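You operate a simulated robot arm through the tools that you are given. There is no shell and no other tool. Be economical: measure what you need, move in short steps, check, and stop when the job is done.

Carry out the task below with a simulated two-armed robot. There is one attempt and no reset: what you move stays moved.

Task
Wipe the air pot's rim, shut the lid and tighten both clamps.
Fine: Use the white pad before the lid comes down and put it back. Leave the valves open. What is to be rubbed or washed off counts as gone when no trace of it is left.

It is judged by the outcome, as a careful person would: the job done as asked, and still so three seconds after it is handed in. It fails if anything else is knocked over, pushed out of place, dropped, spilled or broken. A push-on lid holds only when it is set on centred and level and pressed home; a screw cap is set on level and turned clockwise until tight.

Robot
Two 7-joint arms with fingered hands on one trunk, on a base that drives. Base frame: it is fixed to the floor where the robot stands at the start and does not move with it; the origin is under the middle of the robot, x ahead of it, y to its left, z up; the surface under the hand at the start is at about z = 860. Units: mm, rad, N and s.
The left shoulder is at the start at [70, 157, 1364], the right one opposite. With the tool pointing down near the work surface each hand reaches from about 100 to 880 mm from the robot's upright axis, wherever it stands, measured 20 degrees to its own side. Places, roughly: air pot lid [700, 100, 1100]; left lid clamp [500, 200, 1000]; left pot valve [700, 200, 1100]; mortar smear [500, 100, 1000]; pot test key [700, 100, 1200]; pump knob [800, 100, 1100]; right lid clamp [500, 0, 1000]; right pot valve [700, 0, 1100]. Payload 5 kg a hand.
The TCP of each hand is the grasp point between the finger pads, 31 mm short of the fingertips. In the tool frame z runs along the fingers and y along their closing line. Largest opening 156 mm; the body of the gripper starts 88 mm behind the TCP. The gripper is a hand of 4 fingers: y runs from the thumb to the fingers, the wrist lies at [0, 0, -249] in the tool frame, and closing takes about 1.5 s.
Orientation is that of the tool frame in the base frame, as a unit quaternion [x, y, z, w]. With the fingers straight down and closing along the base's y, the tool's x points along the base's -x, its y along +y and its z along -z.

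Tools
- The arms move only by the tool send_rows. It takes "left_targets", "right_targets" or both (then of equal length, played together; a hand with none holds still); each is a list of rows, each a list of 3 entries, a list of its own where there are three numbers: the shift along the tool's x, y, z in units of 25 mm (1.0 is 25 mm), then the turn, a rotation vector about the tool's x, y, z in units of 6 degrees (1.0 is 6 degrees), then the gripper command, from -1 (shut) to 1 (fully open), values between in proportion. In form: [[[dx, dy, dz], [rx, ry, rz], claw], ...]. A call has 1 to 20 rows; each row shifts and turns the commanded pose from where the row before left it, along the tool's axes as they then stand. A call with a number of a shift or a turn outside -1 to 1 is refused whole. Rows are played at 5 a second. More than 50 mm and 0.15 rad between two rows, or a gripper value outside its range, and nothing of the call is played. A pose out of reach is approached as far as the arm can. The call stops where the force on the tool passes 90 N (or 10 N more than at its start, if that is more) or the arm is blocked; 0.2 s more then pass. The fingers move at their own pace (about 108 mm/s each) and stop on an object; they squeeze with about 25 N. The grip force told is the motor's: it shows also when the fingers shut on nothing. Time passes only in rows, and 0.2 s behind the last, so rows that do not move let the fingers close. The reply holds the time, the measured pose of the TCP, the force on the tool along the base axes, the opening and the grip force, in the units named above and with some noise, with the torque about the TCP (base axes, N m) and any sound that the robot's microphone picked up.
- Cameras (640 x 400 px; columns grow to the right, rows downward): "scene" is now at [134.6, 15, 1586.9]; the picture's right is [0.16, -0.99, 0.00], its down [-0.63, -0.11, -0.77] and it looks along [0.76, 0.13, -0.64] (base axes); focal length 234 px, centre (320, 200). "left" rides on the left gripper at [-72, 2, -111] in its tool frame; the picture's right is [-0.02, -1.00, 0.00], its down [0.84, -0.02, -0.54] and it looks along [0.54, -0.01, 0.84] (tool axes); focal length 234 px, centre (320, 200). "right" rides on the right gripper at [72, 2, -111] in its tool frame; the picture's right is [-0.02, 1.00, 0.00], its down [-0.84, -0.02, -0.54] and it looks along [-0.54, -0.01, 0.84] (tool axes); focal length 234 px, centre (320, 200). There is no depth. A picture from a camera that has moved, and an enlarged one, comes with that camera's place and axes in the base frame and with its lens.
- camera(camera): a new picture of that camera. No time passes.
- move_column(by): slides the trunk up (or, below 0, down) by that many mm; the arms and the scene camera ride with it, the base frame stays. It gives what a move gives, with no picture.
- steer(legs): drives the robot by 1 to 6 legs, each [ahead, turn to the left] in mm and rad, along the robot's own axes; the way and the turn of a leg run together, so that a leg with both is an arc; at most 1500 mm and 3.142 rad a leg. The arms and the cameras ride along, it lands a little off, and it stops where it bumps. It gives what a move gives.
- grasp_type(shape, hand): the hand has 4 fingers and takes this shape, open, in about a second: jaw (thumb against the fingers, like two jaws); tri (thumb and two fingers); tip (a fingertip pinch); poke (one finger out to press); point (the index stretched); flat (the hand flat); cup (the hand cupped); fist (a fist). The gripper value then closes the fingers along that shape, each until it touches; the sizes above hold for jaw. It gives what a move gives, with no picture.
- head_to(pan, tilt): turns the head with the scene camera to pan (to the left, within 1.501 rad either way) and tilt (down, from -0.506 to 1.204), counted from straight ahead of the robot. It gives what a move gives.
- close_up(camera, box): a new picture of the part [left, top, right, bottom] of that camera's present view, enlarged. No time passes.
- sign_off(): hands the job in; it is judged then, once.

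Go step by step. Nothing tells you exact positions but the pictures and the camera data: compare them with the known pose of the tool, close in by small moves and look again before you grip or let go. The budget is 120 turns and 92 pictures, counting those below and the enlarged ones. Unless the task says otherwise, let go and move clear before handing in, and close with one line.

The tools are called after "Emit:" by a JSON object that holds its "op" and its "data". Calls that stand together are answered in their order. send_rows: Moves the arms, as the interface text tells. Its arguments: {"type":"object","properties":{"left_targets":{"type":"array","items":{"type":"array"}},"right_targets":{"type":"array","items":{"type":"array"}}},"required":[]} The other tools are called the same way: move_column (by) slides the trunk up or down; grasp_type (shape, hand) gives the hand a shape; steer (legs) drives the base; head_to (pan, tilt) turns the head that bears the scene camera; camera (camera) takes a picture; close_up (camera, box) takes an enlarged picture of a part of a camera's view; sign_off () hands the job in.

At the start:

```text
t: 0.0
left_eef_pos: [436.6, 309.8, 1432.4]
left_ee_rot: [0.0, 1.0, 0.001, 0.0]
left_ft_force: [0.2, -0.3, 1.0]
left_ft_torque: [0.0, -0.02, -0.01]
left_grip_width: 155.8
left_gripper_force: 0.1
left_shape: jaw
right_eef_pos: [440.5, -104.1, 1379.2]
right_ee_rot: [0.0, 1.0, 0.001, 0.002]
right_ft_force: [0.3, 0.0, -0.8]
right_ft_torque: [0.0, -0.01, -0.03]
right_grip_width: 156.0
right_gripper_force: 0.1
right_shape: jaw
trunk travel left (down, up): [-750.0, 190.0]
robot x, y, heading: [2.5, 0.4, 0.002]
head pan, tilt: [0.166, 0.693]
```

scene: 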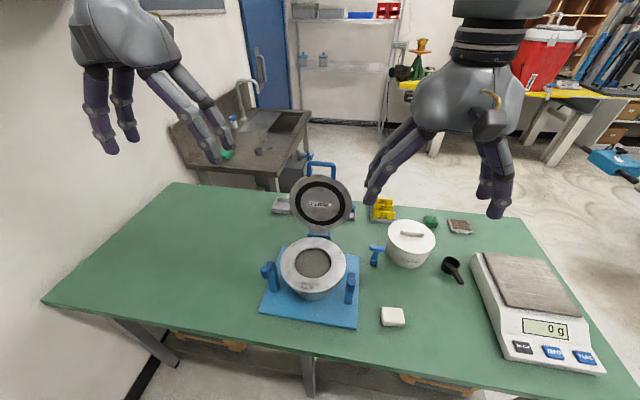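
right: 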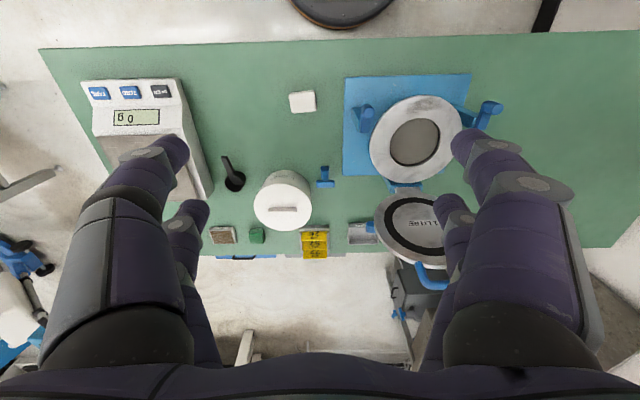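
left: 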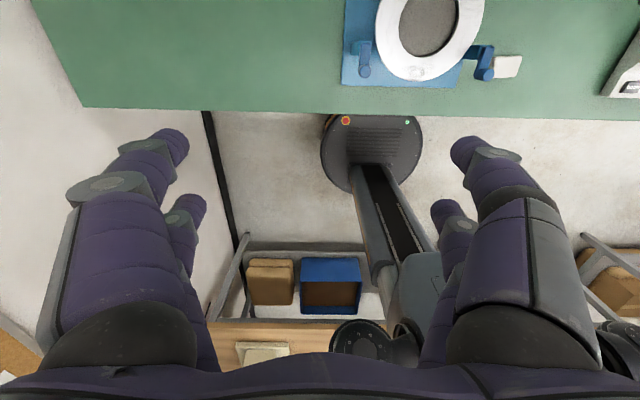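

The air pot stands open in the middle of the table, with its clamps swung out left and right, and the white pad lies to its right front. I'll enlarge the view to measure.

Emit:
{"op": "close_up", "data": {"camera": "scene", "box": [240, 150, 420, 340]}}

Emit:
{"op": "close_up", "data": {"camera": "right", "box": [280, 60, 520, 290]}}

```text
2.11 times, centred on (330, 245) of scene
camera zoom: at [134.6, 15.0, 1586.9], right [0.16, -0.99, 0.0], down [-0.63, -0.11, -0.77], along [0.76, 0.13, -0.64], focal length 493 px, centre (299, 105)
```

zoom: 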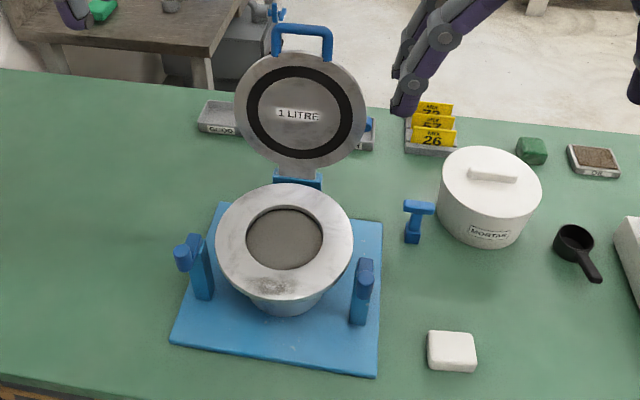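

```text
1.74 times, centred on (400, 175) of right
camera zoom: at [368.8, -103.4, 1491.4], right [0.03, 1.0, 0.0], down [0.84, -0.02, 0.55], along [0.55, -0.01, -0.84], focal length 407 px, centre (181, 244)
```

zoom: 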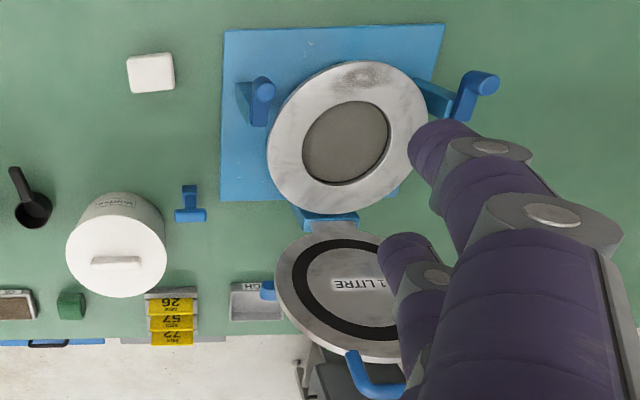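

The rim is about 200 mm wide, centred near (547, 107, 977), with the smear at its front near (478, 113). The pad is near (475, -145). I'll move the right hand above the pad and look again.

Emit:
{"op": "send_rows", "data": {"right_targets": [[[-0.4, -0.5, 1], [0, 0, 0], 1], [[-0.4, -0.5, 1], [0, 0, 0], 1], [[-0.4, -0.5, 1], [0, 0, 0], 1], [[-0.2, -0.14, 1], [0, 0, 0], 1], [[0, 0, 1], [0, 0, 0], 1], [[0, 0, 1], [0, 0, 0], 1], [[0, 0, 1], [0, 0, 0], 1], [[0, 0, 1], [0, 0, 0], 1], [[0, 0, 1], [0, 0, 0], 1], [[0, 0, 1], [0, 0, 0], 1], [[0, 0, 1], [0, 0, 0], 1], [[0, 0, 1], [0, 0, 0], 1], [[0, 0, 1], [0, 0, 0], 1]]}}

Emit:
{"op": "camera", "data": {"camera": "right"}}

Emit:
{"op": "close_up", "data": {"camera": "scene", "box": [250, 160, 370, 330]}}

```text
t: 2.8
left_eef_pos: [436.8, 309.8, 1431.5]
left_ee_rot: [0.0, 1.0, 0.0, 0.0]
left_ft_force: [-0.5, -0.2, 0.1]
left_ft_torque: [0.03, 0.02, 0.01]
left_grip_width: 156.2
left_gripper_force: 0.0
left_shape: jaw
right_eef_pos: [477.8, -146.9, 1054.4]
right_ee_rot: [0.0, 1.0, 0.0, 0.001]
right_ft_force: [0.8, -0.4, -0.5]
right_ft_torque: [0.01, -0.04, 0.01]
right_grip_width: 155.7
right_gripper_force: 0.0
right_shape: jaw
trunk travel left (down, up): [-750.0, 190.0]
robot x, y, heading: [-2.4, -1.7, -0.004]
head pan, tilt: [0.166, 0.693]
```

```text
86 pictures are left
camera right: at [405.4, -146.3, 1165.3], right [0.03, 1.0, 0.0], down [0.84, -0.02, 0.55], along [0.55, -0.01, -0.84], focal length 234 px, centre (320, 200)
```

right: 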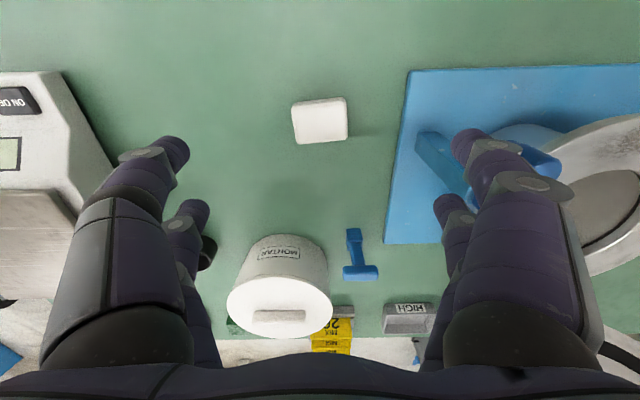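

```text
2.35 times, centred on (310, 245) of scene
camera zoom: at [135.6, 14.7, 1586.9], right [0.16, -0.99, 0.0], down [-0.63, -0.1, -0.77], along [0.76, 0.13, -0.64], focal length 551 px, centre (344, 94)
```

zoom: 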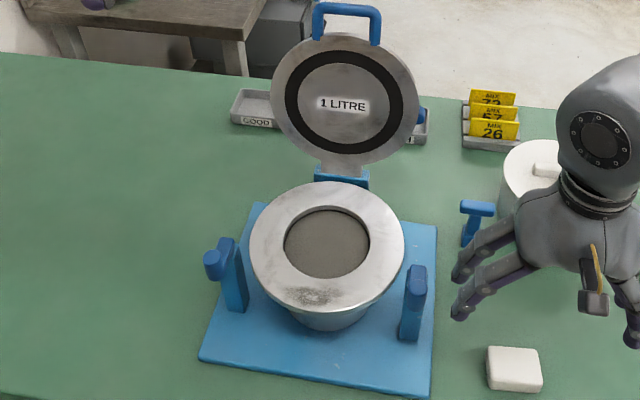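

The pad lies directly below the right hand, about 64 mm wide along y. I'll lower the hand with the fingertips just above the table and grip the pad.

Emit:
{"op": "send_rows", "data": {"right_targets": [[[0, 0, 1], [0, 0, 0], 0.5], [[0, 0, 1], [0, 0, 0], 0.5], [[0, 0, 1], [0, 0, 0], 0.4], [[0, 0, 1], [0, 0, 0], 0.4], [[0, 0, 1], [0, 0, 0], 0.4], [[0, 0, 0.7], [0, 0, 0], 0.4], [[0, 0, 0.5], [0, 0, 0], 0.4], [[0, 0, 0], [0, 0, 0], 0.4]]}}

Emit:
{"op": "camera", "data": {"camera": "right"}}

Emit:
{"op": "close_up", "data": {"camera": "scene", "box": [330, 240, 460, 350]}}

```text
t: 4.6
left_eef_pos: [436.5, 309.1, 1431.4]
left_ee_rot: [0.0, 1.0, 0.001, 0.0]
left_ft_force: [1.0, -0.1, -0.1]
left_ft_torque: [0.01, -0.02, 0.01]
left_grip_width: 155.9
left_gripper_force: 0.0
left_shape: jaw
right_eef_pos: [475.9, -145.3, 901.0]
right_ee_rot: [0.001, 1.0, 0.001, 0.001]
right_ft_force: [-0.2, -0.1, -1.2]
right_ft_torque: [0.01, -0.02, 0.01]
right_grip_width: 109.4
right_gripper_force: 0.0
right_shape: jaw
trunk travel left (down, up): [-750.0, 190.0]
robot x, y, heading: [-1.3, 2.8, 0.001]
head pan, tilt: [0.166, 0.693]
```

```text
84 pictures are left
camera right: at [403.6, -145.5, 1012.3], right [0.03, 1.0, 0.0], down [0.84, -0.02, 0.55], along [0.55, -0.01, -0.84], focal length 234 px, centre (320, 200)
```

right: 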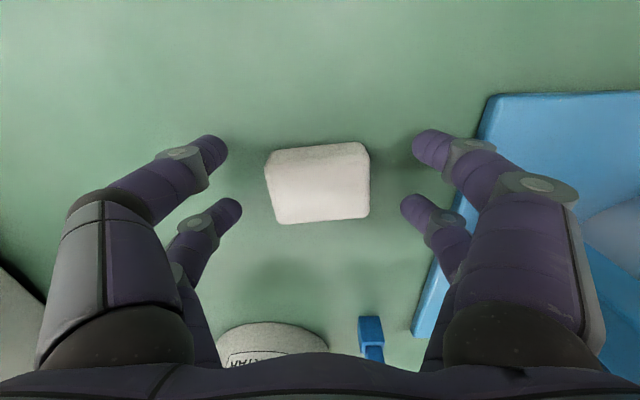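

```text
3.64 times, centred on (395, 295) of scene
camera zoom: at [134.6, 15.0, 1586.9], right [0.16, -0.99, 0.0], down [-0.63, -0.11, -0.77], along [0.76, 0.13, -0.64], focal length 852 px, centre (47, -146)
```

zoom: 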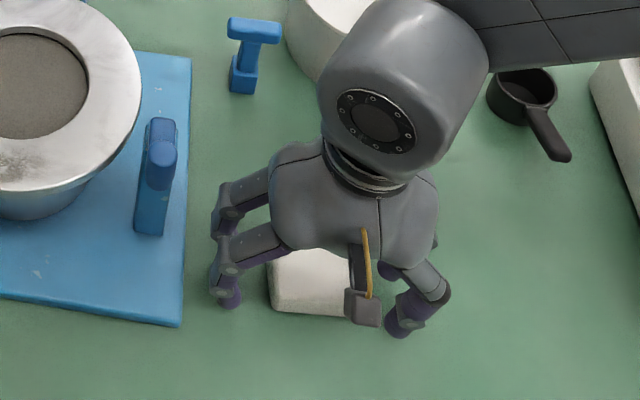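

The pad sits centred between the fingers, so I'll drop a few millimetres more and close.

Emit:
{"op": "send_rows", "data": {"right_targets": [[[0, 0, 0.2], [0, 0, 0], 0.4], [[0, 0, 0], [0, 0, 0], -0.5], [[0, 0, 0], [0, 0, 0], -1], [[0, 0, 0], [0, 0, 0], -1], [[0, 0, 0], [0, 0, 0], -1], [[0, 0, 0], [0, 0, 0], -1], [[0, 0, 0], [0, 0, 0], -1], [[0, 0, 0], [0, 0, 0], -1]]}}

Emit:
{"op": "camera", "data": {"camera": "right"}}

```text
t: 6.4
left_eef_pos: [437.2, 309.6, 1433.2]
left_ee_rot: [0.0, 1.0, 0.0, 0.0]
left_ft_force: [0.2, 0.6, -0.9]
left_ft_torque: [-0.01, 0.0, 0.0]
left_grip_width: 155.8
left_gripper_force: 0.0
left_shape: jaw
right_eef_pos: [474.8, -146.8, 899.0]
right_ee_rot: [0.002, 1.0, 0.001, 0.002]
right_ft_force: [0.4, 4.0, 4.5]
right_ft_torque: [-0.01, -0.14, 0.1]
right_grip_width: 39.6
right_gripper_force: 24.8
right_shape: jaw
right hand out of reach, approached as far as the arm can: row 1
trunk travel left (down, up): [-750.0, 190.0]
robot x, y, heading: [-1.0, 1.0, -0.002]
head pan, tilt: [0.166, 0.693]
```

```text
82 pictures are left
camera right: at [402.3, -147.0, 1010.4], right [0.03, 1.0, 0.0], down [0.84, -0.02, 0.55], along [0.55, -0.01, -0.84], focal length 234 px, centre (320, 200)
```

right: 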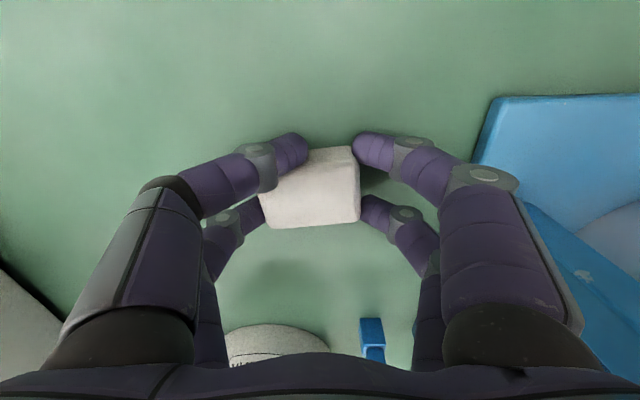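

The hand grips with 25 N. I'll lift the pad and check it.

Emit:
{"op": "send_rows", "data": {"right_targets": [[[0, 0, -0.4], [0, 0, 0], -1], [[0, 0, -1], [0, 0, 0], -1], [[0, 0, -1], [0, 0, 0], -1], [[0, 0, -1], [0, 0, 0], -1], [[0, 0, -1], [0, 0, 0], -1], [[0, 0, -1], [0, 0, 0], -1], [[0, 0, -1], [0, 0, 0], -1]]}}

Emit:
{"op": "camera", "data": {"camera": "right"}}

Emit:
{"op": "camera", "data": {"camera": "scene"}}

```text
t: 8.0
left_eef_pos: [435.6, 308.5, 1432.6]
left_ee_rot: [0.0, 1.0, 0.0, 0.0]
left_ft_force: [-0.2, 0.6, 0.4]
left_ft_torque: [0.01, 0.01, 0.03]
left_grip_width: 155.9
left_gripper_force: 0.1
left_shape: jaw
right_eef_pos: [472.3, -147.9, 1061.0]
right_ee_rot: [0.001, 1.0, 0.001, 0.001]
right_ft_force: [-0.5, -0.8, -0.3]
right_ft_torque: [0.03, 0.0, -0.01]
right_grip_width: 39.0
right_gripper_force: 25.4
right_shape: jaw
trunk travel left (down, up): [-750.0, 190.0]
robot x, y, heading: [0.1, 1.6, -0.001]
head pan, tilt: [0.166, 0.693]
```

```text
81 pictures are left
camera right: at [401.5, -147.8, 1171.9], right [0.03, 1.0, 0.0], down [0.84, -0.02, 0.55], along [0.55, -0.01, -0.84], focal length 234 px, centre (320, 200)
```

right: 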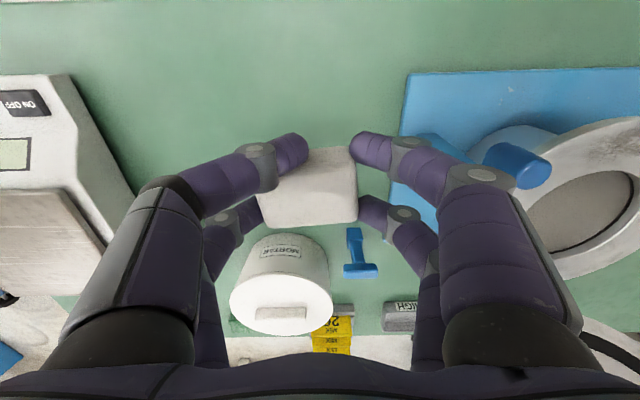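

```text
80 pictures are left
camera scene: at [133.7, 15.2, 1587.0], right [0.16, -0.99, 0.0], down [-0.63, -0.11, -0.77], along [0.76, 0.13, -0.64], focal length 234 px, centre (320, 200)
```

scene: 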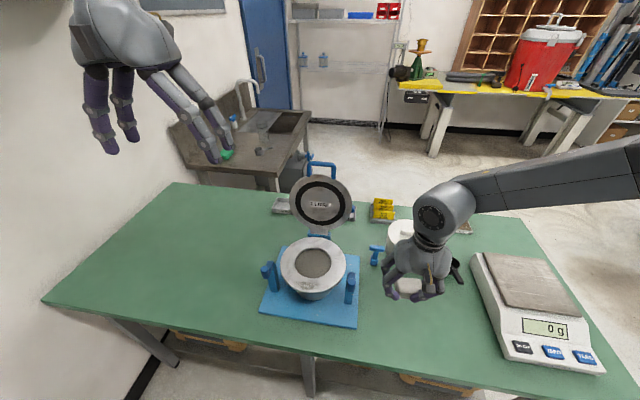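

The pad is held, its bottom about 39 mm below the TCP. I'll carry it high over the right clamp to above the smear and look.

Emit:
{"op": "send_rows", "data": {"right_targets": [[[0, 0, -1], [0, 0, 0], -1], [[0, 0, -1], [0, 0, 0], -1], [[0, 0, -1], [0, 0, 0], -1], [[0, 0, -1], [0, 0, 0], -1], [[0, 1, -0.5], [0, 0, 0], -1], [[0, 1, 0], [0, 0, 0], -1], [[0, 1, 0], [0, 0, 0], -1], [[0, 1, 0], [0, 0, 0], -1], [[0, 1, 0], [0, 0, 0], -1], [[0, 1, 0], [0, 0, 0], -1], [[0, 1, 0], [0, 0, 0], -1], [[0, 1, 0], [0, 0, 0], -1], [[0, 1, 0], [0, 0, 0], -1], [[0, 1, 0], [0, 0, 0], -1], [[0, 0.4, 0], [0, 0, 0], -1]]}}

Emit:
{"op": "camera", "data": {"camera": "right"}}

Emit:
{"op": "camera", "data": {"camera": "left"}}

```text
t: 11.2
left_eef_pos: [435.9, 309.1, 1433.5]
left_ee_rot: [0.0, 1.0, 0.001, -0.001]
left_ft_force: [-0.7, -0.2, 0.3]
left_ft_torque: [0.01, 0.02, 0.02]
left_grip_width: 155.7
left_gripper_force: 0.0
left_shape: jaw
right_eef_pos: [456.3, 11.6, 1182.4]
right_ee_rot: [0.001, 1.0, 0.001, 0.001]
right_ft_force: [0.8, 0.0, -0.6]
right_ft_torque: [-0.02, 0.01, -0.03]
right_grip_width: 38.4
right_gripper_force: 25.4
right_shape: jaw
right hand out of reach, approached as far as the arm can: row 11, 12, 13, 14, 15
trunk travel left (down, up): [-750.0, 190.0]
robot x, y, heading: [3.6, 1.7, 0.003]
head pan, tilt: [0.166, 0.693]
```

```text
79 pictures are left
camera right: at [382.8, 10.9, 1293.5], right [0.03, 1.0, 0.0], down [0.84, -0.02, 0.55], along [0.55, -0.01, -0.84], focal length 234 px, centre (320, 200)
```

right: 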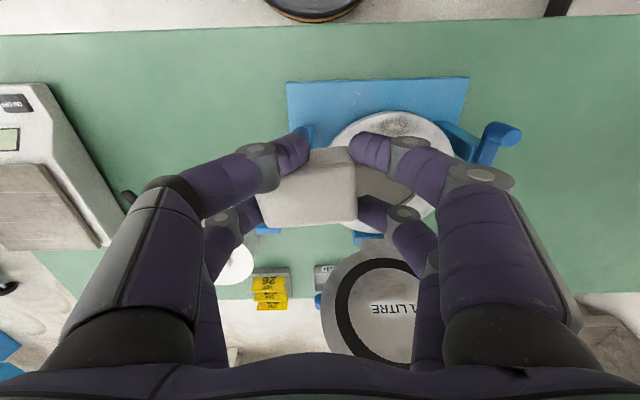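

```text
78 pictures are left
camera left: at [508.2, 311.3, 1543.9], right [0.02, -1.0, 0.0], down [-0.84, -0.02, 0.54], along [-0.54, -0.01, -0.84], focal length 234 px, centre (320, 200)
```

left: 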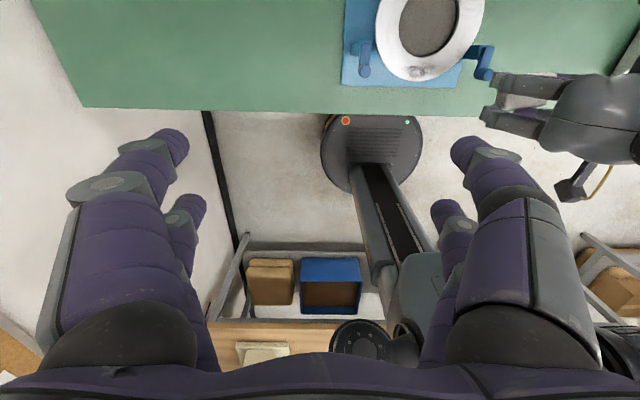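

The right hand reaches no further left from here. I'll turn the robot left so that the pot comes in front of the right arm.

Emit:
{"op": "steer", "data": {"legs": [[0, 0.45]]}}

Emit:
{"op": "camera", "data": {"camera": "right"}}

```text
t: 12.9
left_eef_pos: [252.9, 472.1, 1432.8]
left_ee_rot: [-0.229, 0.973, 0.0, 0.001]
left_ft_force: [0.8, -0.3, 0.7]
left_ft_torque: [0.05, 0.01, -0.02]
left_grip_width: 156.1
left_gripper_force: 0.0
left_shape: jaw
right_eef_pos: [403.1, 212.4, 1180.8]
right_ee_rot: [-0.228, 0.974, 0.002, 0.0]
right_ft_force: [-0.1, -0.3, -0.5]
right_ft_torque: [-0.01, -0.02, -0.05]
right_grip_width: 38.3
right_gripper_force: 25.3
right_shape: jaw
trunk travel left (down, up): [-750.0, 190.0]
robot x, y, heading: [-0.3, -2.0, 0.46]
head pan, tilt: [0.166, 0.693]
```

```text
77 pictures are left
camera right: at [337.8, 179.9, 1293.3], right [-0.42, 0.91, 0.0], down [0.76, 0.35, 0.55], along [0.49, 0.23, -0.84], focal length 234 px, centre (320, 200)
```

right: 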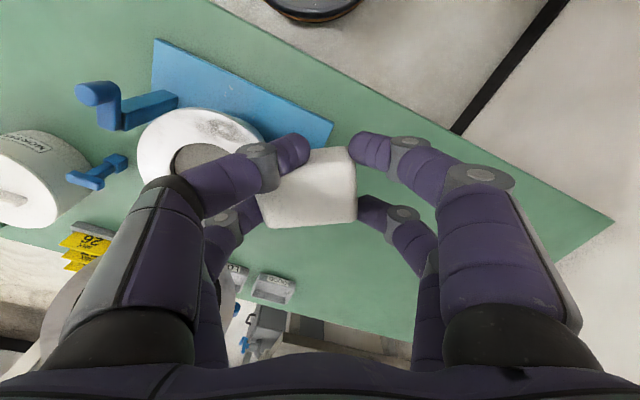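

I'll straighten the wrist to the base axes, then bring the pad above the smear.

Emit:
{"op": "send_rows", "data": {"right_targets": [[[0, 0, 0], [0, 0, 0.88], -1], [[0, 0, 0], [0, 0, 0.88], -1], [[0, 0, 0], [0, 0, 0.88], -1], [[0, 0, 0], [0, 0, 0.88], -1], [[0, 0, 0], [0, 0, 0.88], -1], [[-0.6, -1, 0], [0, 0, 0], -1], [[-0.6, -1, 0], [0, 0, 0], -1], [[-0.6, -1, 0.5], [0, 0, 0], -1], [[-0.6, -1, 0.5], [0, 0, 0], -1], [[0, 0, 0], [0, 0, 0], -1]]}}

Emit:
{"op": "camera", "data": {"camera": "right"}}

Emit:
{"op": "camera", "data": {"camera": "scene"}}

```text
t: 15.1
left_eef_pos: [252.5, 472.1, 1433.0]
left_ee_rot: [-0.229, 0.974, 0.0, 0.0]
left_ft_force: [0.0, -0.5, 0.3]
left_ft_torque: [0.01, 0.0, -0.01]
left_grip_width: 155.8
left_gripper_force: 0.1
left_shape: jaw
right_eef_pos: [504.4, 66.8, 1170.9]
right_ee_rot: [0.0, 1.0, 0.002, -0.001]
right_ft_force: [-0.2, -0.1, -0.6]
right_ft_torque: [0.0, -0.08, -0.02]
right_grip_width: 38.2
right_gripper_force: 25.2
right_shape: jaw
right hand out of reach, approached as far as the arm can: row 3, 4, 5
trunk travel left (down, up): [-750.0, 190.0]
robot x, y, heading: [0.4, -2.9, 0.462]
head pan, tilt: [0.166, 0.693]
```

```text
76 pictures are left
camera right: at [432.2, 67.2, 1282.6], right [0.02, 1.0, 0.0], down [0.84, -0.02, 0.55], along [0.55, -0.01, -0.84], focal length 234 px, centre (320, 200)
```

right: 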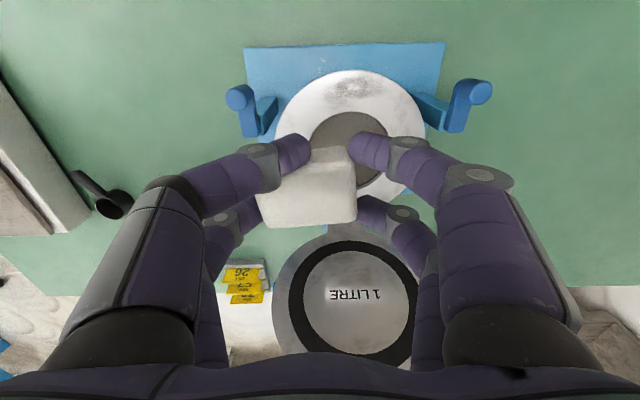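

```text
75 pictures are left
camera scene: at [113.8, 73.6, 1587.0], right [0.59, -0.81, 0.0], down [-0.52, -0.38, -0.77], along [0.62, 0.45, -0.64], focal length 234 px, centre (320, 200)
```

scene: 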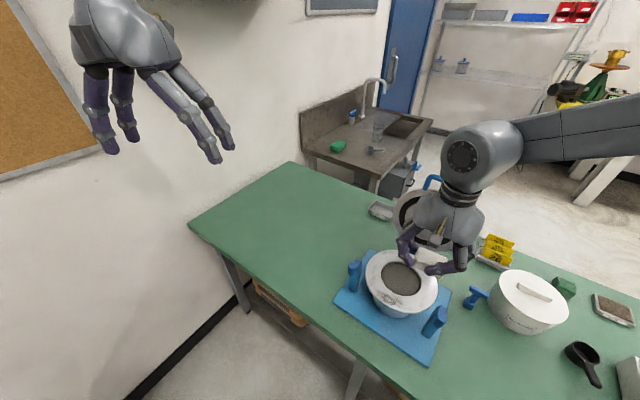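

The smear covers about x 458–498, y 75–140 on the front of the rim. I'll move the pad above it.

Emit:
{"op": "send_rows", "data": {"right_targets": [[[0.4, 0.6, 1], [0, 0, 0], -1], [[0.4, 0.6, 1], [0, 0, 0], -1], [[0.4, 0.6, 1], [0, 0, 0], -1], [[0, 0, 1], [0, 0, 0], -1], [[0, 0, 0.5], [0, 0, 0], -1], [[0, 0, 0], [0, 0, 0], -1]]}}

Emit:
{"op": "camera", "data": {"camera": "right"}}

Emit:
{"op": "close_up", "data": {"camera": "scene", "box": [320, 200, 480, 370]}}

```text
t: 16.5
left_eef_pos: [252.7, 471.6, 1433.4]
left_ee_rot: [-0.23, 0.973, 0.001, 0.0]
left_ft_force: [0.4, -0.4, 0.2]
left_ft_torque: [-0.03, -0.03, -0.01]
left_grip_width: 155.8
left_gripper_force: 0.0
left_shape: jaw
right_eef_pos: [473.7, 112.4, 1060.0]
right_ee_rot: [0.0, 1.0, 0.002, 0.0]
right_ft_force: [0.0, 0.0, -1.2]
right_ft_torque: [0.0, 0.02, 0.02]
right_grip_width: 38.1
right_gripper_force: 24.8
right_shape: jaw
trunk travel left (down, up): [-750.0, 190.0]
robot x, y, heading: [4.7, 2.6, 0.461]
head pan, tilt: [0.166, 0.693]
```

```text
74 pictures are left
camera right: at [402.3, 111.8, 1170.4], right [0.02, 1.0, 0.0], down [0.84, -0.02, 0.55], along [0.55, -0.01, -0.84], focal length 234 px, centre (320, 200)
```

right: 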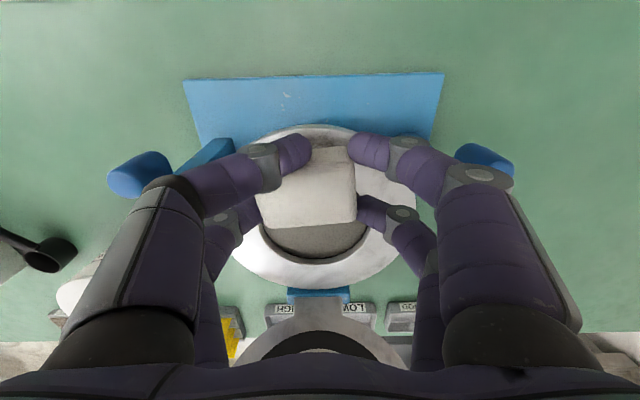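

```text
2.35 times, centred on (400, 285) of scene
camera zoom: at [113.8, 73.7, 1586.9], right [0.59, -0.81, 0.0], down [-0.52, -0.38, -0.77], along [0.62, 0.45, -0.64], focal length 551 px, centre (132, 0)
```

zoom: 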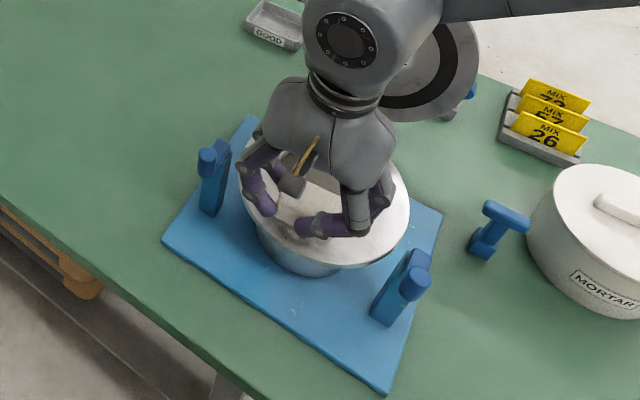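

The fingers are clear between the clamps. I'll lower the pad until it touches the rim.

Emit:
{"op": "send_rows", "data": {"right_targets": [[[0, 0, 0.8], [0, 0, 0], -1], [[0, 0, 0.5], [0, 0, 0], -1], [[0, 0, 0.2], [0, 0, 0], -1], [[0, 0, 0.15], [0, 0, 0], -1], [[0, 0, 0.1], [0, 0, 0], -1], [[0, 0, 0], [0, 0, 0], -1]]}}

Emit:
{"op": "close_up", "data": {"camera": "scene", "box": [320, 200, 480, 370]}}

```text
t: 17.9
left_eef_pos: [247.7, 470.4, 1434.9]
left_ee_rot: [-0.229, 0.973, 0.0, 0.002]
left_ft_force: [-0.9, 0.3, 0.4]
left_ft_torque: [0.0, -0.01, 0.0]
left_grip_width: 155.8
left_gripper_force: 0.0
left_shape: jaw
right_eef_pos: [475.4, 112.7, 1022.2]
right_ee_rot: [-0.001, 1.0, 0.005, 0.002]
right_ft_force: [1.6, 3.8, 68.5]
right_ft_torque: [-0.82, -0.97, 0.03]
right_grip_width: 39.7
right_gripper_force: 24.5
right_shape: jaw
right hand out of reach, approached as far as the arm can: row 5
trunk travel left (down, up): [-750.0, 190.0]
robot x, y, heading: [1.5, 0.0, 0.462]
head pan, tilt: [0.166, 0.693]
```

```text
2.35 times, centred on (400, 285) of scene
camera zoom: at [107.9, 72.9, 1588.0], right [0.59, -0.81, 0.0], down [-0.51, -0.37, -0.77], along [0.63, 0.45, -0.64], focal length 551 px, centre (132, 0)
```

zoom: 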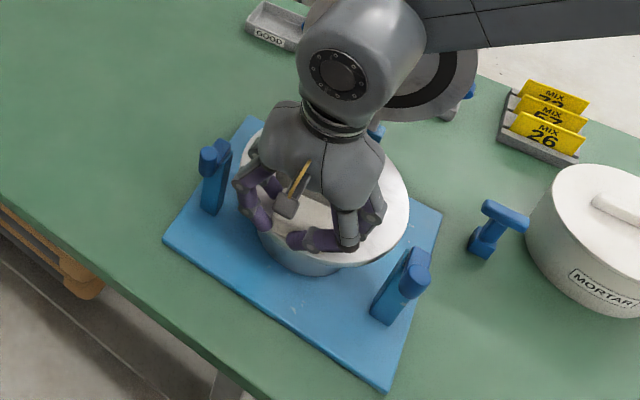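

That presses with 68 N, which is too hard. I'll ease off.

Emit:
{"op": "send_rows", "data": {"right_targets": [[[0, 0, -0.2], [0, 0, 0], -1], [[0, 0, 0], [0, 0, 0], -1]]}}

```text
t: 18.5
left_eef_pos: [249.4, 471.6, 1432.4]
left_ee_rot: [-0.23, 0.973, 0.0, 0.001]
left_ft_force: [0.7, -0.6, -0.4]
left_ft_torque: [0.0, 0.01, 0.03]
left_grip_width: 156.1
left_gripper_force: 0.1
left_shape: jaw
right_eef_pos: [475.6, 112.9, 1022.8]
right_ee_rot: [-0.003, 1.0, 0.004, 0.001]
right_ft_force: [3.2, 11.1, 40.5]
right_ft_torque: [-0.3, -0.83, 0.09]
right_grip_width: 39.7
right_gripper_force: 25.2
right_shape: jaw
trunk travel left (down, up): [-750.0, 190.0]
robot x, y, heading: [2.7, -1.0, 0.457]
head pan, tilt: [0.166, 0.693]
```

Emit:
{"op": "send_rows", "data": {"right_targets": [[[0, 0, -0.15], [0, 0, 0], -1], [[0, 0.4, 0], [0, 0, 0], -1], [[0, 0.4, 0], [0, 0, 0], -1], [[0, -0.4, 0], [0, 0, 0], -1], [[0, -0.4, 0], [0, 0, 0], -1], [[0, -0.4, 0], [0, 0, 0], -1], [[0, -0.4, 0], [0, 0, 0], -1], [[0, 0.4, 0], [0, 0, 0], -1], [[0, 0.4, 0], [0, 0, 0], -1], [[0, 0, 0], [0, 0, 0], -1]]}}

```text
t: 20.7
left_eef_pos: [253.0, 471.8, 1432.8]
left_ee_rot: [-0.229, 0.973, 0.0, 0.0]
left_ft_force: [-0.1, -0.2, 0.3]
left_ft_torque: [-0.02, 0.01, 0.0]
left_grip_width: 155.6
left_gripper_force: 0.1
left_shape: jaw
right_eef_pos: [482.1, 105.6, 1026.8]
right_ee_rot: [0.0, 1.0, 0.002, 0.0]
right_ft_force: [0.6, -2.3, 1.3]
right_ft_torque: [-0.12, -0.08, -0.01]
right_grip_width: 38.7
right_gripper_force: 25.0
right_shape: jaw
right hand out of reach, approached as far as the arm can: row 3
trunk travel left (down, up): [-750.0, 190.0]
robot x, y, heading: [1.0, -1.4, 0.465]
head pan, tilt: [0.166, 0.693]
```

Contact got too light, so I'll press slightly more and rub in both directions.

Emit:
{"op": "send_rows", "data": {"right_targets": [[[0.2, 0, 0.15], [0, 0, 0], -1], [[0, 0.4, 0], [0, 0, 0], -1], [[0, 0.4, 0], [0, 0, 0], -1], [[0, -0.5, 0], [0, 0, 0], -1], [[0, -0.5, 0], [0, 0, 0], -1], [[0, -0.5, 0], [0, 0, 0], -1], [[0, -0.5, 0], [0, 0, 0], -1], [[0.4, 0, 0], [0, 0, 0], -1], [[0, 0.5, 0], [0, 0, 0], -1], [[0, 0.5, 0], [0, 0, 0], -1], [[0, 0.5, 0], [0, 0, 0], -1], [[0, 0.5, 0], [0, 0, 0], -1], [[-0.4, 0, 0], [0, 0, 0], -1], [[-0.4, -0.3, 0], [0, 0, 0], -1], [[0, -0.5, 0], [0, 0, 0], -1], [[0, -0.5, 0], [0, 0, 0], -1], [[0, -0.3, 0], [0, 0, 0], -1], [[0, 0, 0], [0, 0, 0], -1]]}}

```text
t: 24.5
left_eef_pos: [252.6, 471.0, 1431.5]
left_ee_rot: [-0.229, 0.973, 0.0, 0.0]
left_ft_force: [0.3, -0.6, 0.0]
left_ft_torque: [0.0, 0.02, 0.02]
left_grip_width: 156.1
left_gripper_force: 0.0
left_shape: jaw
right_eef_pos: [499.5, 80.7, 1028.2]
right_ee_rot: [0.0, 1.0, 0.002, 0.0]
right_ft_force: [0.0, 0.5, -0.5]
right_ft_torque: [0.01, 0.02, 0.03]
right_grip_width: 38.0
right_gripper_force: 25.1
right_shape: jaw
right hand out of reach, approached as far as the arm can: row 3, 12
trunk travel left (down, up): [-750.0, 190.0]
robot x, y, heading: [1.5, 4.2, 0.461]
head pan, tilt: [0.166, 0.693]
```

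The z drifted up when the reach limit was hit. I'll lift and look at the rim.

Emit:
{"op": "send_rows", "data": {"right_targets": [[[0, 0, -1], [0, 0, 0], -1], [[0, 0, -1], [0, 0, 0], -1], [[0, 0, -1], [0, 0, 0], -1], [[-0.5, 0, -1], [0, 0, 0], -1], [[-0.5, 0, -1], [0, 0, 0], -1], [[0, 0, 0], [0, 0, 0], -1]]}}

Emit:
{"op": "close_up", "data": {"camera": "right", "box": [220, 20, 480, 190]}}

Emit:
{"op": "close_up", "data": {"camera": "scene", "box": [330, 220, 470, 350]}}

```text
t: 25.9
left_eef_pos: [253.0, 472.1, 1431.6]
left_ee_rot: [-0.228, 0.974, 0.0, 0.0]
left_ft_force: [0.2, 0.2, -0.3]
left_ft_torque: [-0.03, -0.01, -0.02]
left_grip_width: 156.0
left_gripper_force: 0.1
left_shape: jaw
right_eef_pos: [523.9, 79.0, 1151.5]
right_ee_rot: [0.0, 1.0, 0.001, 0.0]
right_ft_force: [0.2, 0.3, -1.2]
right_ft_torque: [0.0, 0.03, 0.01]
right_grip_width: 37.7
right_gripper_force: 25.2
right_shape: jaw
trunk travel left (down, up): [-750.0, 190.0]
robot x, y, heading: [-0.8, -1.3, 0.46]
head pan, tilt: [0.166, 0.693]
```

```text
2.35 times, centred on (350, 105) of right
camera zoom: at [451.4, 78.7, 1263.0], right [0.02, 1.0, 0.0], down [0.84, -0.02, 0.54], along [0.54, -0.01, -0.84], focal length 551 px, centre (249, 424)
```

zoom: 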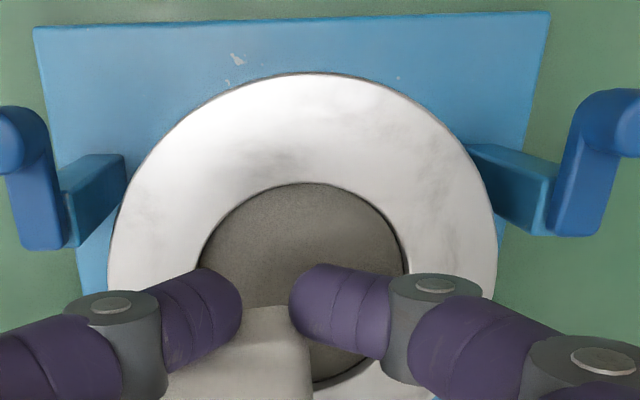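

```text
3.08 times, centred on (400, 285) of scene
camera zoom: at [114.3, 73.7, 1586.9], right [0.59, -0.81, 0.0], down [-0.52, -0.38, -0.77], along [0.62, 0.45, -0.64], focal length 721 px, centre (74, -62)
```

zoom: 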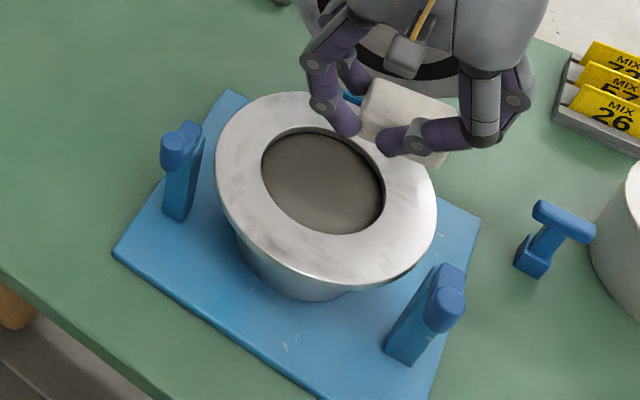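

Most of the smear is gone, though a faint grey patch remains by the inner edge near (490, 103). I'll wipe again there, staying within reach.

Emit:
{"op": "send_rows", "data": {"right_targets": [[[0.4, 0.3, 1], [0, 0, 0], -1], [[0.4, 0.3, 1], [0, 0, 0], -1], [[0.4, 0.3, 1], [0, 0, 0], -1], [[0.4, 0.1, 1], [0, 0, 0], -1], [[0, 0, 0.64], [0, 0, 0], -1], [[0, 0, 0.4], [0, 0, 0], -1], [[0, 0, 0.15], [0, 0, 0], -1], [[0, 0, 0], [0, 0, 0], -1]]}}

```text
t: 27.7
left_eef_pos: [251.4, 471.3, 1433.4]
left_ee_rot: [-0.23, 0.973, 0.0, 0.001]
left_ft_force: [0.5, 0.6, 0.4]
left_ft_torque: [0.02, 0.02, 0.03]
left_grip_width: 155.7
left_gripper_force: 0.0
left_shape: jaw
right_eef_pos: [482.9, 106.2, 1024.7]
right_ee_rot: [0.0, 1.0, 0.003, 0.001]
right_ft_force: [0.8, -0.8, 18.4]
right_ft_torque: [-0.84, -0.55, -0.05]
right_grip_width: 37.8
right_gripper_force: 25.1
right_shape: jaw
trunk travel left (down, up): [-750.0, 190.0]
robot x, y, heading: [-1.1, -0.3, 0.461]
head pan, tilt: [0.166, 0.693]
```

A contact force of 18 N is good. I'll rub back and forth now.

Emit:
{"op": "send_rows", "data": {"right_targets": [[[0, -0.4, 0], [0, 0, 0], -1], [[0, -0.4, 0], [0, 0, 0], -1], [[0, 0.4, 0], [0, 0, 0], -1], [[0, 0.4, 0], [0, 0, 0], -1], [[0, 0.3, 0], [0, 0, 0], -1], [[-0.4, 0, 0], [0, 0, 0], -1], [[0, -0.4, 0], [0, 0, 0], -1], [[0, -0.4, 0], [0, 0, 0], -1], [[0, -0.3, 0], [0, 0, 0], -1], [[0, 0.4, 0], [0, 0, 0], -1], [[0, 0.4, 0], [0, 0, 0], -1], [[0.4, 0, 0], [0, 0, 0], -1], [[0.4, 0, 0], [0, 0, 0], -1], [[0, -0.4, 0], [0, 0, 0], -1], [[0, -0.4, 0], [0, 0, 0], -1], [[0, 0.4, 0], [0, 0, 0], -1], [[0, 0.4, 0], [0, 0, 0], -1], [[0, 0, 0], [0, 0, 0], -1]]}}

Emit:
{"op": "send_rows", "data": {"right_targets": [[[0, 0, -1], [0, 0, 0], -1], [[0, 0, -1], [0, 0, 0], -1], [[-0.5, -0.5, -1], [0, 0, 0], -1], [[-1, -0.5, -1], [0, 0, 0], -1], [[-1, 0, -1], [0, 0, 0], -1], [[0, 0, 0], [0, 0, 0], -1]]}}

Emit:
{"op": "close_up", "data": {"camera": "right", "box": [220, 20, 480, 190]}}

Emit:
{"op": "close_up", "data": {"camera": "scene", "box": [350, 230, 450, 330]}}

```text
t: 31.5
left_eef_pos: [251.7, 471.5, 1432.4]
left_ee_rot: [-0.23, 0.973, 0.0, 0.0]
left_ft_force: [-0.6, -0.5, -0.1]
left_ft_torque: [0.02, 0.03, 0.01]
left_grip_width: 155.8
left_gripper_force: 0.1
left_shape: jaw
right_eef_pos: [472.9, 103.7, 1021.9]
right_ee_rot: [-0.001, 1.0, 0.002, -0.001]
right_ft_force: [-1.9, -9.5, 13.2]
right_ft_torque: [-1.02, -0.44, -0.33]
right_grip_width: 37.3
right_gripper_force: 25.3
right_shape: jaw
trunk travel left (down, up): [-750.0, 190.0]
robot x, y, heading: [0.4, -2.1, 0.465]
head pan, tilt: [0.166, 0.693]
```

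```text
t: 32.9
left_eef_pos: [253.4, 472.0, 1432.4]
left_ee_rot: [-0.23, 0.973, 0.0, 0.0]
left_ft_force: [-0.3, -0.2, -0.4]
left_ft_torque: [0.01, 0.05, -0.02]
left_grip_width: 155.8
left_gripper_force: 0.1
left_shape: jaw
right_eef_pos: [535.5, 78.6, 1148.9]
right_ee_rot: [0.0, 1.0, 0.002, 0.0]
right_ft_force: [0.4, -0.2, -0.1]
right_ft_torque: [0.01, 0.0, 0.02]
right_grip_width: 37.4
right_gripper_force: 24.7
right_shape: jaw
trunk travel left (down, up): [-750.0, 190.0]
robot x, y, heading: [-1.6, 1.0, 0.462]
head pan, tilt: [0.166, 0.693]
```

```text
2.35 times, centred on (350, 105) of right
camera zoom: at [463.8, 78.5, 1260.2], right [0.02, 1.0, 0.0], down [0.84, -0.02, 0.54], along [0.54, -0.01, -0.84], focal length 551 px, centre (249, 424)
```

zoom: 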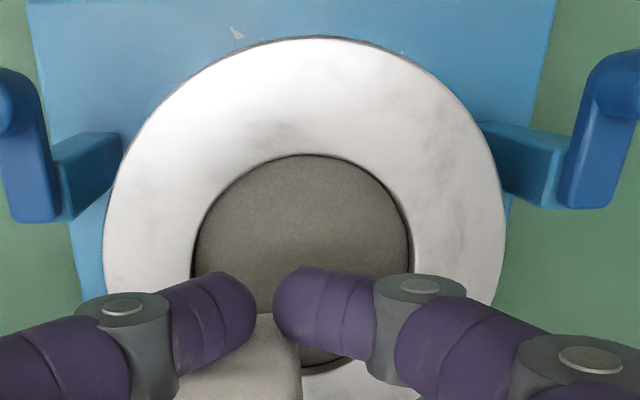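

```text
4.00 times, centred on (400, 280) of scene
camera zoom: at [114.2, 73.3, 1586.9], right [0.59, -0.81, 0.0], down [-0.52, -0.38, -0.77], along [0.62, 0.45, -0.64], focal length 937 px, centre (0, -120)
```

zoom: 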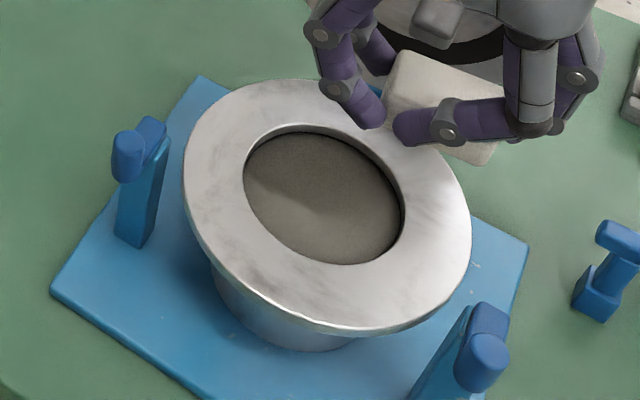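

The remaining grey looks like the metal's own texture, but torque suggests the pad touched only at its far right corner. I'll check how the pad sits in the hand.

Emit:
{"op": "close_up", "data": {"camera": "scene", "box": [410, 210, 500, 280]}}

Emit:
{"op": "camera", "data": {"camera": "left"}}

```text
5.71 times, centred on (455, 245) of scene
camera zoom: at [114.2, 73.3, 1586.9], right [0.59, -0.81, 0.0], down [-0.52, -0.38, -0.77], along [0.62, 0.45, -0.64], focal length 1339 px, centre (-451, -57)
```

zoom: 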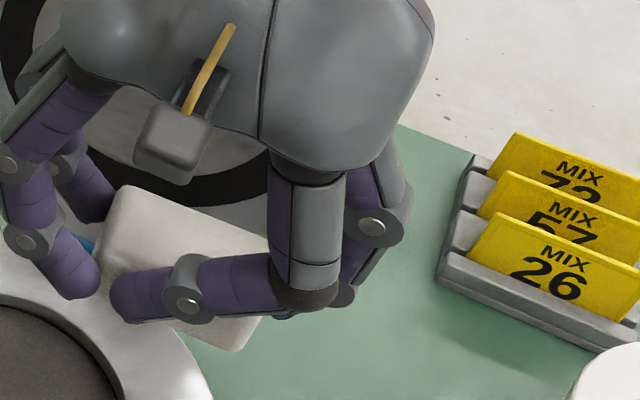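

```text
66 pictures are left
camera left: at [316.3, 505.4, 1543.8], right [0.47, -0.88, 0.0], down [-0.74, -0.39, 0.54], along [-0.48, -0.25, -0.84], focal length 234 px, centre (320, 200)
```

left: 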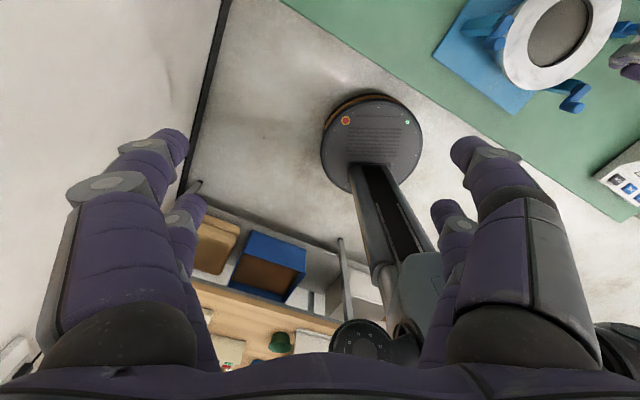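

The pad seems slightly tilted. I'll tilt the hand a few degrees to level it and press again, reading the torque.

Emit:
{"op": "send_rows", "data": {"right_targets": [[[0.5, 0.3, 1], [0.7, 0, 0], -1], [[0.5, 0.3, 1], [0, -0.7, 0], -1], [[0.5, 0.3, 1], [0, 0, 0], -1], [[0.5, 0.1, 1], [0, 0, 0], -1], [[0, 0, 0.4], [0, 0, 0], -1], [[0, 0, 0.4], [0, 0, 0], -1], [[0, 0, 0], [0, 0, 0], -1]]}}

```text
t: 34.5
left_eef_pos: [253.0, 471.2, 1432.1]
left_ee_rot: [-0.229, 0.973, 0.0, 0.001]
left_ft_force: [-0.4, -0.2, -0.5]
left_ft_torque: [-0.01, 0.02, -0.01]
left_grip_width: 155.8
left_gripper_force: 0.0
left_shape: jaw
right_eef_pos: [509.0, 87.7, 1033.4]
right_ee_rot: [-0.004, 0.999, -0.034, 0.034]
right_ft_force: [0.6, -0.4, -0.3]
right_ft_torque: [-0.01, 0.02, -0.04]
right_grip_width: 37.1
right_gripper_force: 25.4
right_shape: jaw
right hand out of reach, approached as far as the arm can: row 4, 5
trunk travel left (down, up): [-750.0, 190.0]
robot x, y, heading: [-0.8, 1.0, 0.462]
head pan, tilt: [0.166, 0.693]
```

The reach is still marginal. I'll lift clear and turn the robot a bit further left.

Emit:
{"op": "send_rows", "data": {"right_targets": [[[0, 0, -1], [0, 0, 0], -1], [[0, 0, -1], [0, 0, 0], -1], [[0, 0, -1], [0, 0, 0], -1], [[0, 0, -1], [0, 0, 0], -1], [[0, 0, -1], [0, 0, 0], -1]]}}

Emit:
{"op": "steer", "data": {"legs": [[0, 0.25]]}}

```text
t: 35.7
left_eef_pos: [251.2, 471.9, 1433.7]
left_ee_rot: [-0.229, 0.974, 0.0, 0.0]
left_ft_force: [-0.3, -0.3, -0.8]
left_ft_torque: [0.03, -0.05, 0.01]
left_grip_width: 156.1
left_gripper_force: 0.2
left_shape: jaw
right_eef_pos: [493.8, 99.4, 1157.1]
right_ee_rot: [-0.001, 0.999, -0.035, 0.036]
right_ft_force: [-0.7, 0.1, -1.3]
right_ft_torque: [-0.01, -0.01, 0.0]
right_grip_width: 37.1
right_gripper_force: 24.9
right_shape: jaw
trunk travel left (down, up): [-750.0, 190.0]
robot x, y, heading: [2.7, 1.9, 0.464]
head pan, tilt: [0.166, 0.693]
```

```text
t: 37.0
left_eef_pos: [128.9, 519.6, 1431.0]
left_ee_rot: [-0.349, 0.937, 0.0, 0.001]
left_ft_force: [0.0, -0.2, 0.7]
left_ft_torque: [0.0, -0.01, 0.0]
left_grip_width: 156.0
left_gripper_force: 0.1
left_shape: jaw
right_eef_pos: [455.4, 217.7, 1156.8]
right_ee_rot: [-0.125, 0.991, -0.03, 0.041]
right_ft_force: [-0.1, 0.1, -0.3]
right_ft_torque: [0.01, 0.03, 0.03]
right_grip_width: 37.3
right_gripper_force: 25.2
right_shape: jaw
trunk travel left (down, up): [-750.0, 190.0]
robot x, y, heading: [-2.7, -0.9, 0.71]
head pan, tilt: [0.166, 0.693]
```

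Emit:
{"op": "send_rows", "data": {"right_targets": [[[0, 0, 0], [0, 0, 0.8], -1], [[0, 0, 0], [0, 0, 0.8], -1], [[0, 0, 0], [0, 0, 0.8], -1], [[-0.3, -1, 0], [0, 0, 0], -1], [[-0.3, -1, 0], [0, 0, 0], -1], [[0, -1, 0], [0, 0, 0], -1], [[0, -1, 0.5], [0, 0, 0], -1], [[0, 0, 1], [0, 0, 0], -1], [[0, 0, 1], [0, 0, 0], -1], [[0, 0, 1], [0, 0, 0], -1], [[0, 0, 0.7], [0, 0, 0], -1], [[0, 0, 0], [0, 0, 0], -1]]}}

```text
t: 39.6
left_eef_pos: [128.2, 518.6, 1432.5]
left_ee_rot: [-0.349, 0.937, 0.0, 0.001]
left_ft_force: [0.7, 0.6, 0.2]
left_ft_torque: [0.03, -0.02, 0.0]
left_grip_width: 155.9
left_gripper_force: 0.0
left_shape: jaw
right_eef_pos: [509.7, 92.6, 1072.8]
right_ee_rot: [-0.001, 0.999, -0.024, 0.044]
right_ft_force: [-0.2, -0.1, 0.1]
right_ft_torque: [0.01, -0.02, 0.01]
right_grip_width: 36.6
right_gripper_force: 24.8
right_shape: jaw
right hand out of reach, approached as far as the arm can: row 2, 3
trunk travel left (down, up): [-750.0, 190.0]
robot x, y, heading: [-3.2, -1.3, 0.709]
head pan, tilt: [0.166, 0.693]
```

Emit:
{"op": "send_rows", "data": {"right_targets": [[[0.7, 0.4, 0.4], [0, 0, 0], -1], [[0.7, 0.4, 0.6], [0, 0, 0], -1], [[0, 0, 0.6], [0, 0, 0], -1], [[0, 0, 0.2], [0, 0, 0], -1], [[0, 0, 0.1], [0, 0, 0], -1], [[0, 0, 0], [0, 0, 0], -1]]}}

```text
t: 41.0
left_eef_pos: [127.9, 519.1, 1433.0]
left_ee_rot: [-0.349, 0.937, 0.0, -0.001]
left_ft_force: [0.3, -0.6, 0.1]
left_ft_torque: [0.04, 0.0, -0.03]
left_grip_width: 155.9
left_gripper_force: 0.1
left_shape: jaw
right_eef_pos: [502.8, 97.6, 1036.5]
right_ee_rot: [-0.002, 0.999, -0.023, 0.042]
right_ft_force: [0.5, 0.9, 0.6]
right_ft_torque: [0.02, -0.02, 0.01]
right_grip_width: 36.9
right_gripper_force: 24.9
right_shape: jaw
right hand out of reach, approached as far as the arm can: row 2, 3
trunk travel left (down, up): [-750.0, 190.0]
robot x, y, heading: [-0.9, 2.3, 0.71]
head pan, tilt: [0.166, 0.693]
```

The reach limit seems to be the wrist yaw. I'll lift a little, turn the wrist back, and try again.

Emit:
{"op": "send_rows", "data": {"right_targets": [[[0, 0, -1], [0, 0, -1], -1], [[0, 0, 0], [0, 0, -1], -1], [[0, 0, 0], [0, 0, -1], -1], [[0, 0, 0], [0, 0, 0], -1]]}}

Emit:
{"op": "send_rows", "data": {"right_targets": [[[0.5, 0.3, 0.3], [0, 0, 0], -1], [[0.5, 0.2, 0.3], [0, 0, 0], -1], [[0, 0, 0.4], [0, 0, 0], -1], [[0, 0, 0], [0, 0, 0], -1]]}}

Emit:
{"op": "camera", "data": {"camera": "right"}}

```text
t: 42.0
left_eef_pos: [128.0, 519.1, 1431.9]
left_ee_rot: [-0.349, 0.937, 0.0, 0.0]
left_ft_force: [0.2, 0.1, -0.5]
left_ft_torque: [-0.03, -0.01, 0.01]
left_grip_width: 155.7
left_gripper_force: 0.0
left_shape: jaw
right_eef_pos: [499.2, 100.0, 1059.8]
right_ee_rot: [-0.157, 0.986, -0.031, 0.041]
right_ft_force: [0.3, -0.3, -0.8]
right_ft_torque: [0.02, -0.02, -0.01]
right_grip_width: 36.9
right_gripper_force: 24.5
right_shape: jaw
trunk travel left (down, up): [-750.0, 190.0]
robot x, y, heading: [3.0, -1.3, 0.712]
head pan, tilt: [0.166, 0.693]
```

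```text
t: 43.0
left_eef_pos: [128.8, 520.0, 1432.8]
left_ee_rot: [-0.348, 0.937, 0.0, 0.0]
left_ft_force: [-0.8, 0.9, -0.2]
left_ft_torque: [-0.02, -0.02, -0.03]
left_grip_width: 155.5
left_gripper_force: 0.1
left_shape: jaw
right_eef_pos: [473.4, 101.1, 1031.4]
right_ee_rot: [-0.156, 0.986, -0.031, 0.039]
right_ft_force: [0.5, 0.1, -0.6]
right_ft_torque: [0.0, 0.0, 0.0]
right_grip_width: 36.9
right_gripper_force: 25.2
right_shape: jaw
trunk travel left (down, up): [-750.0, 190.0]
robot x, y, heading: [2.7, 0.2, 0.714]
head pan, tilt: [0.166, 0.693]
```

```text
65 pictures are left
camera right: at [395.3, 84.8, 1138.4], right [-0.28, 0.96, -0.07], down [0.75, 0.27, 0.6], along [0.59, 0.12, -0.8], focal length 234 px, centre (320, 200)
```

right: 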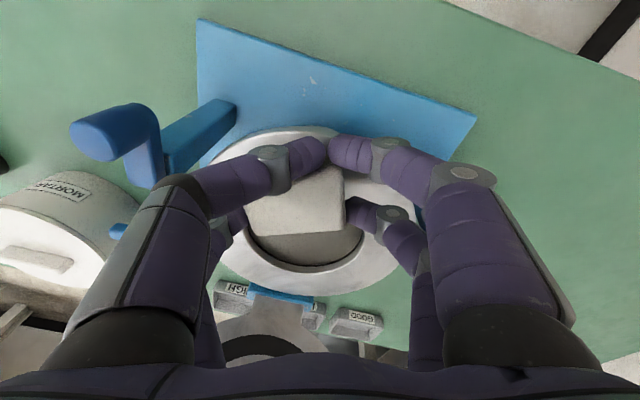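

Now it reaches. I'll press down gently and read the torque.

Emit:
{"op": "send_rows", "data": {"right_targets": [[[0.1, 0.2, 0.2], [0, 0, 0], -1], [[0, 0, 0.15], [0, 0, 0], -1], [[0, 0, 0.15], [0, 0, 0], -1], [[0, 0, 0], [0, 0, 0], -1]]}}

```text
t: 44.0
left_eef_pos: [130.2, 518.2, 1432.5]
left_ee_rot: [-0.349, 0.937, -0.001, 0.0]
left_ft_force: [0.4, 0.6, -0.4]
left_ft_torque: [0.0, 0.0, -0.02]
left_grip_width: 155.8
left_gripper_force: 0.1
left_shape: jaw
right_eef_pos: [471.5, 106.9, 1020.6]
right_ee_rot: [-0.156, 0.986, -0.03, 0.041]
right_ft_force: [4.2, -2.5, 15.9]
right_ft_torque: [0.23, -0.23, -0.05]
right_grip_width: 37.4
right_gripper_force: 25.0
right_shape: jaw
trunk travel left (down, up): [-750.0, 190.0]
robot x, y, heading: [-3.2, -1.3, 0.711]
head pan, tilt: [0.166, 0.693]
```

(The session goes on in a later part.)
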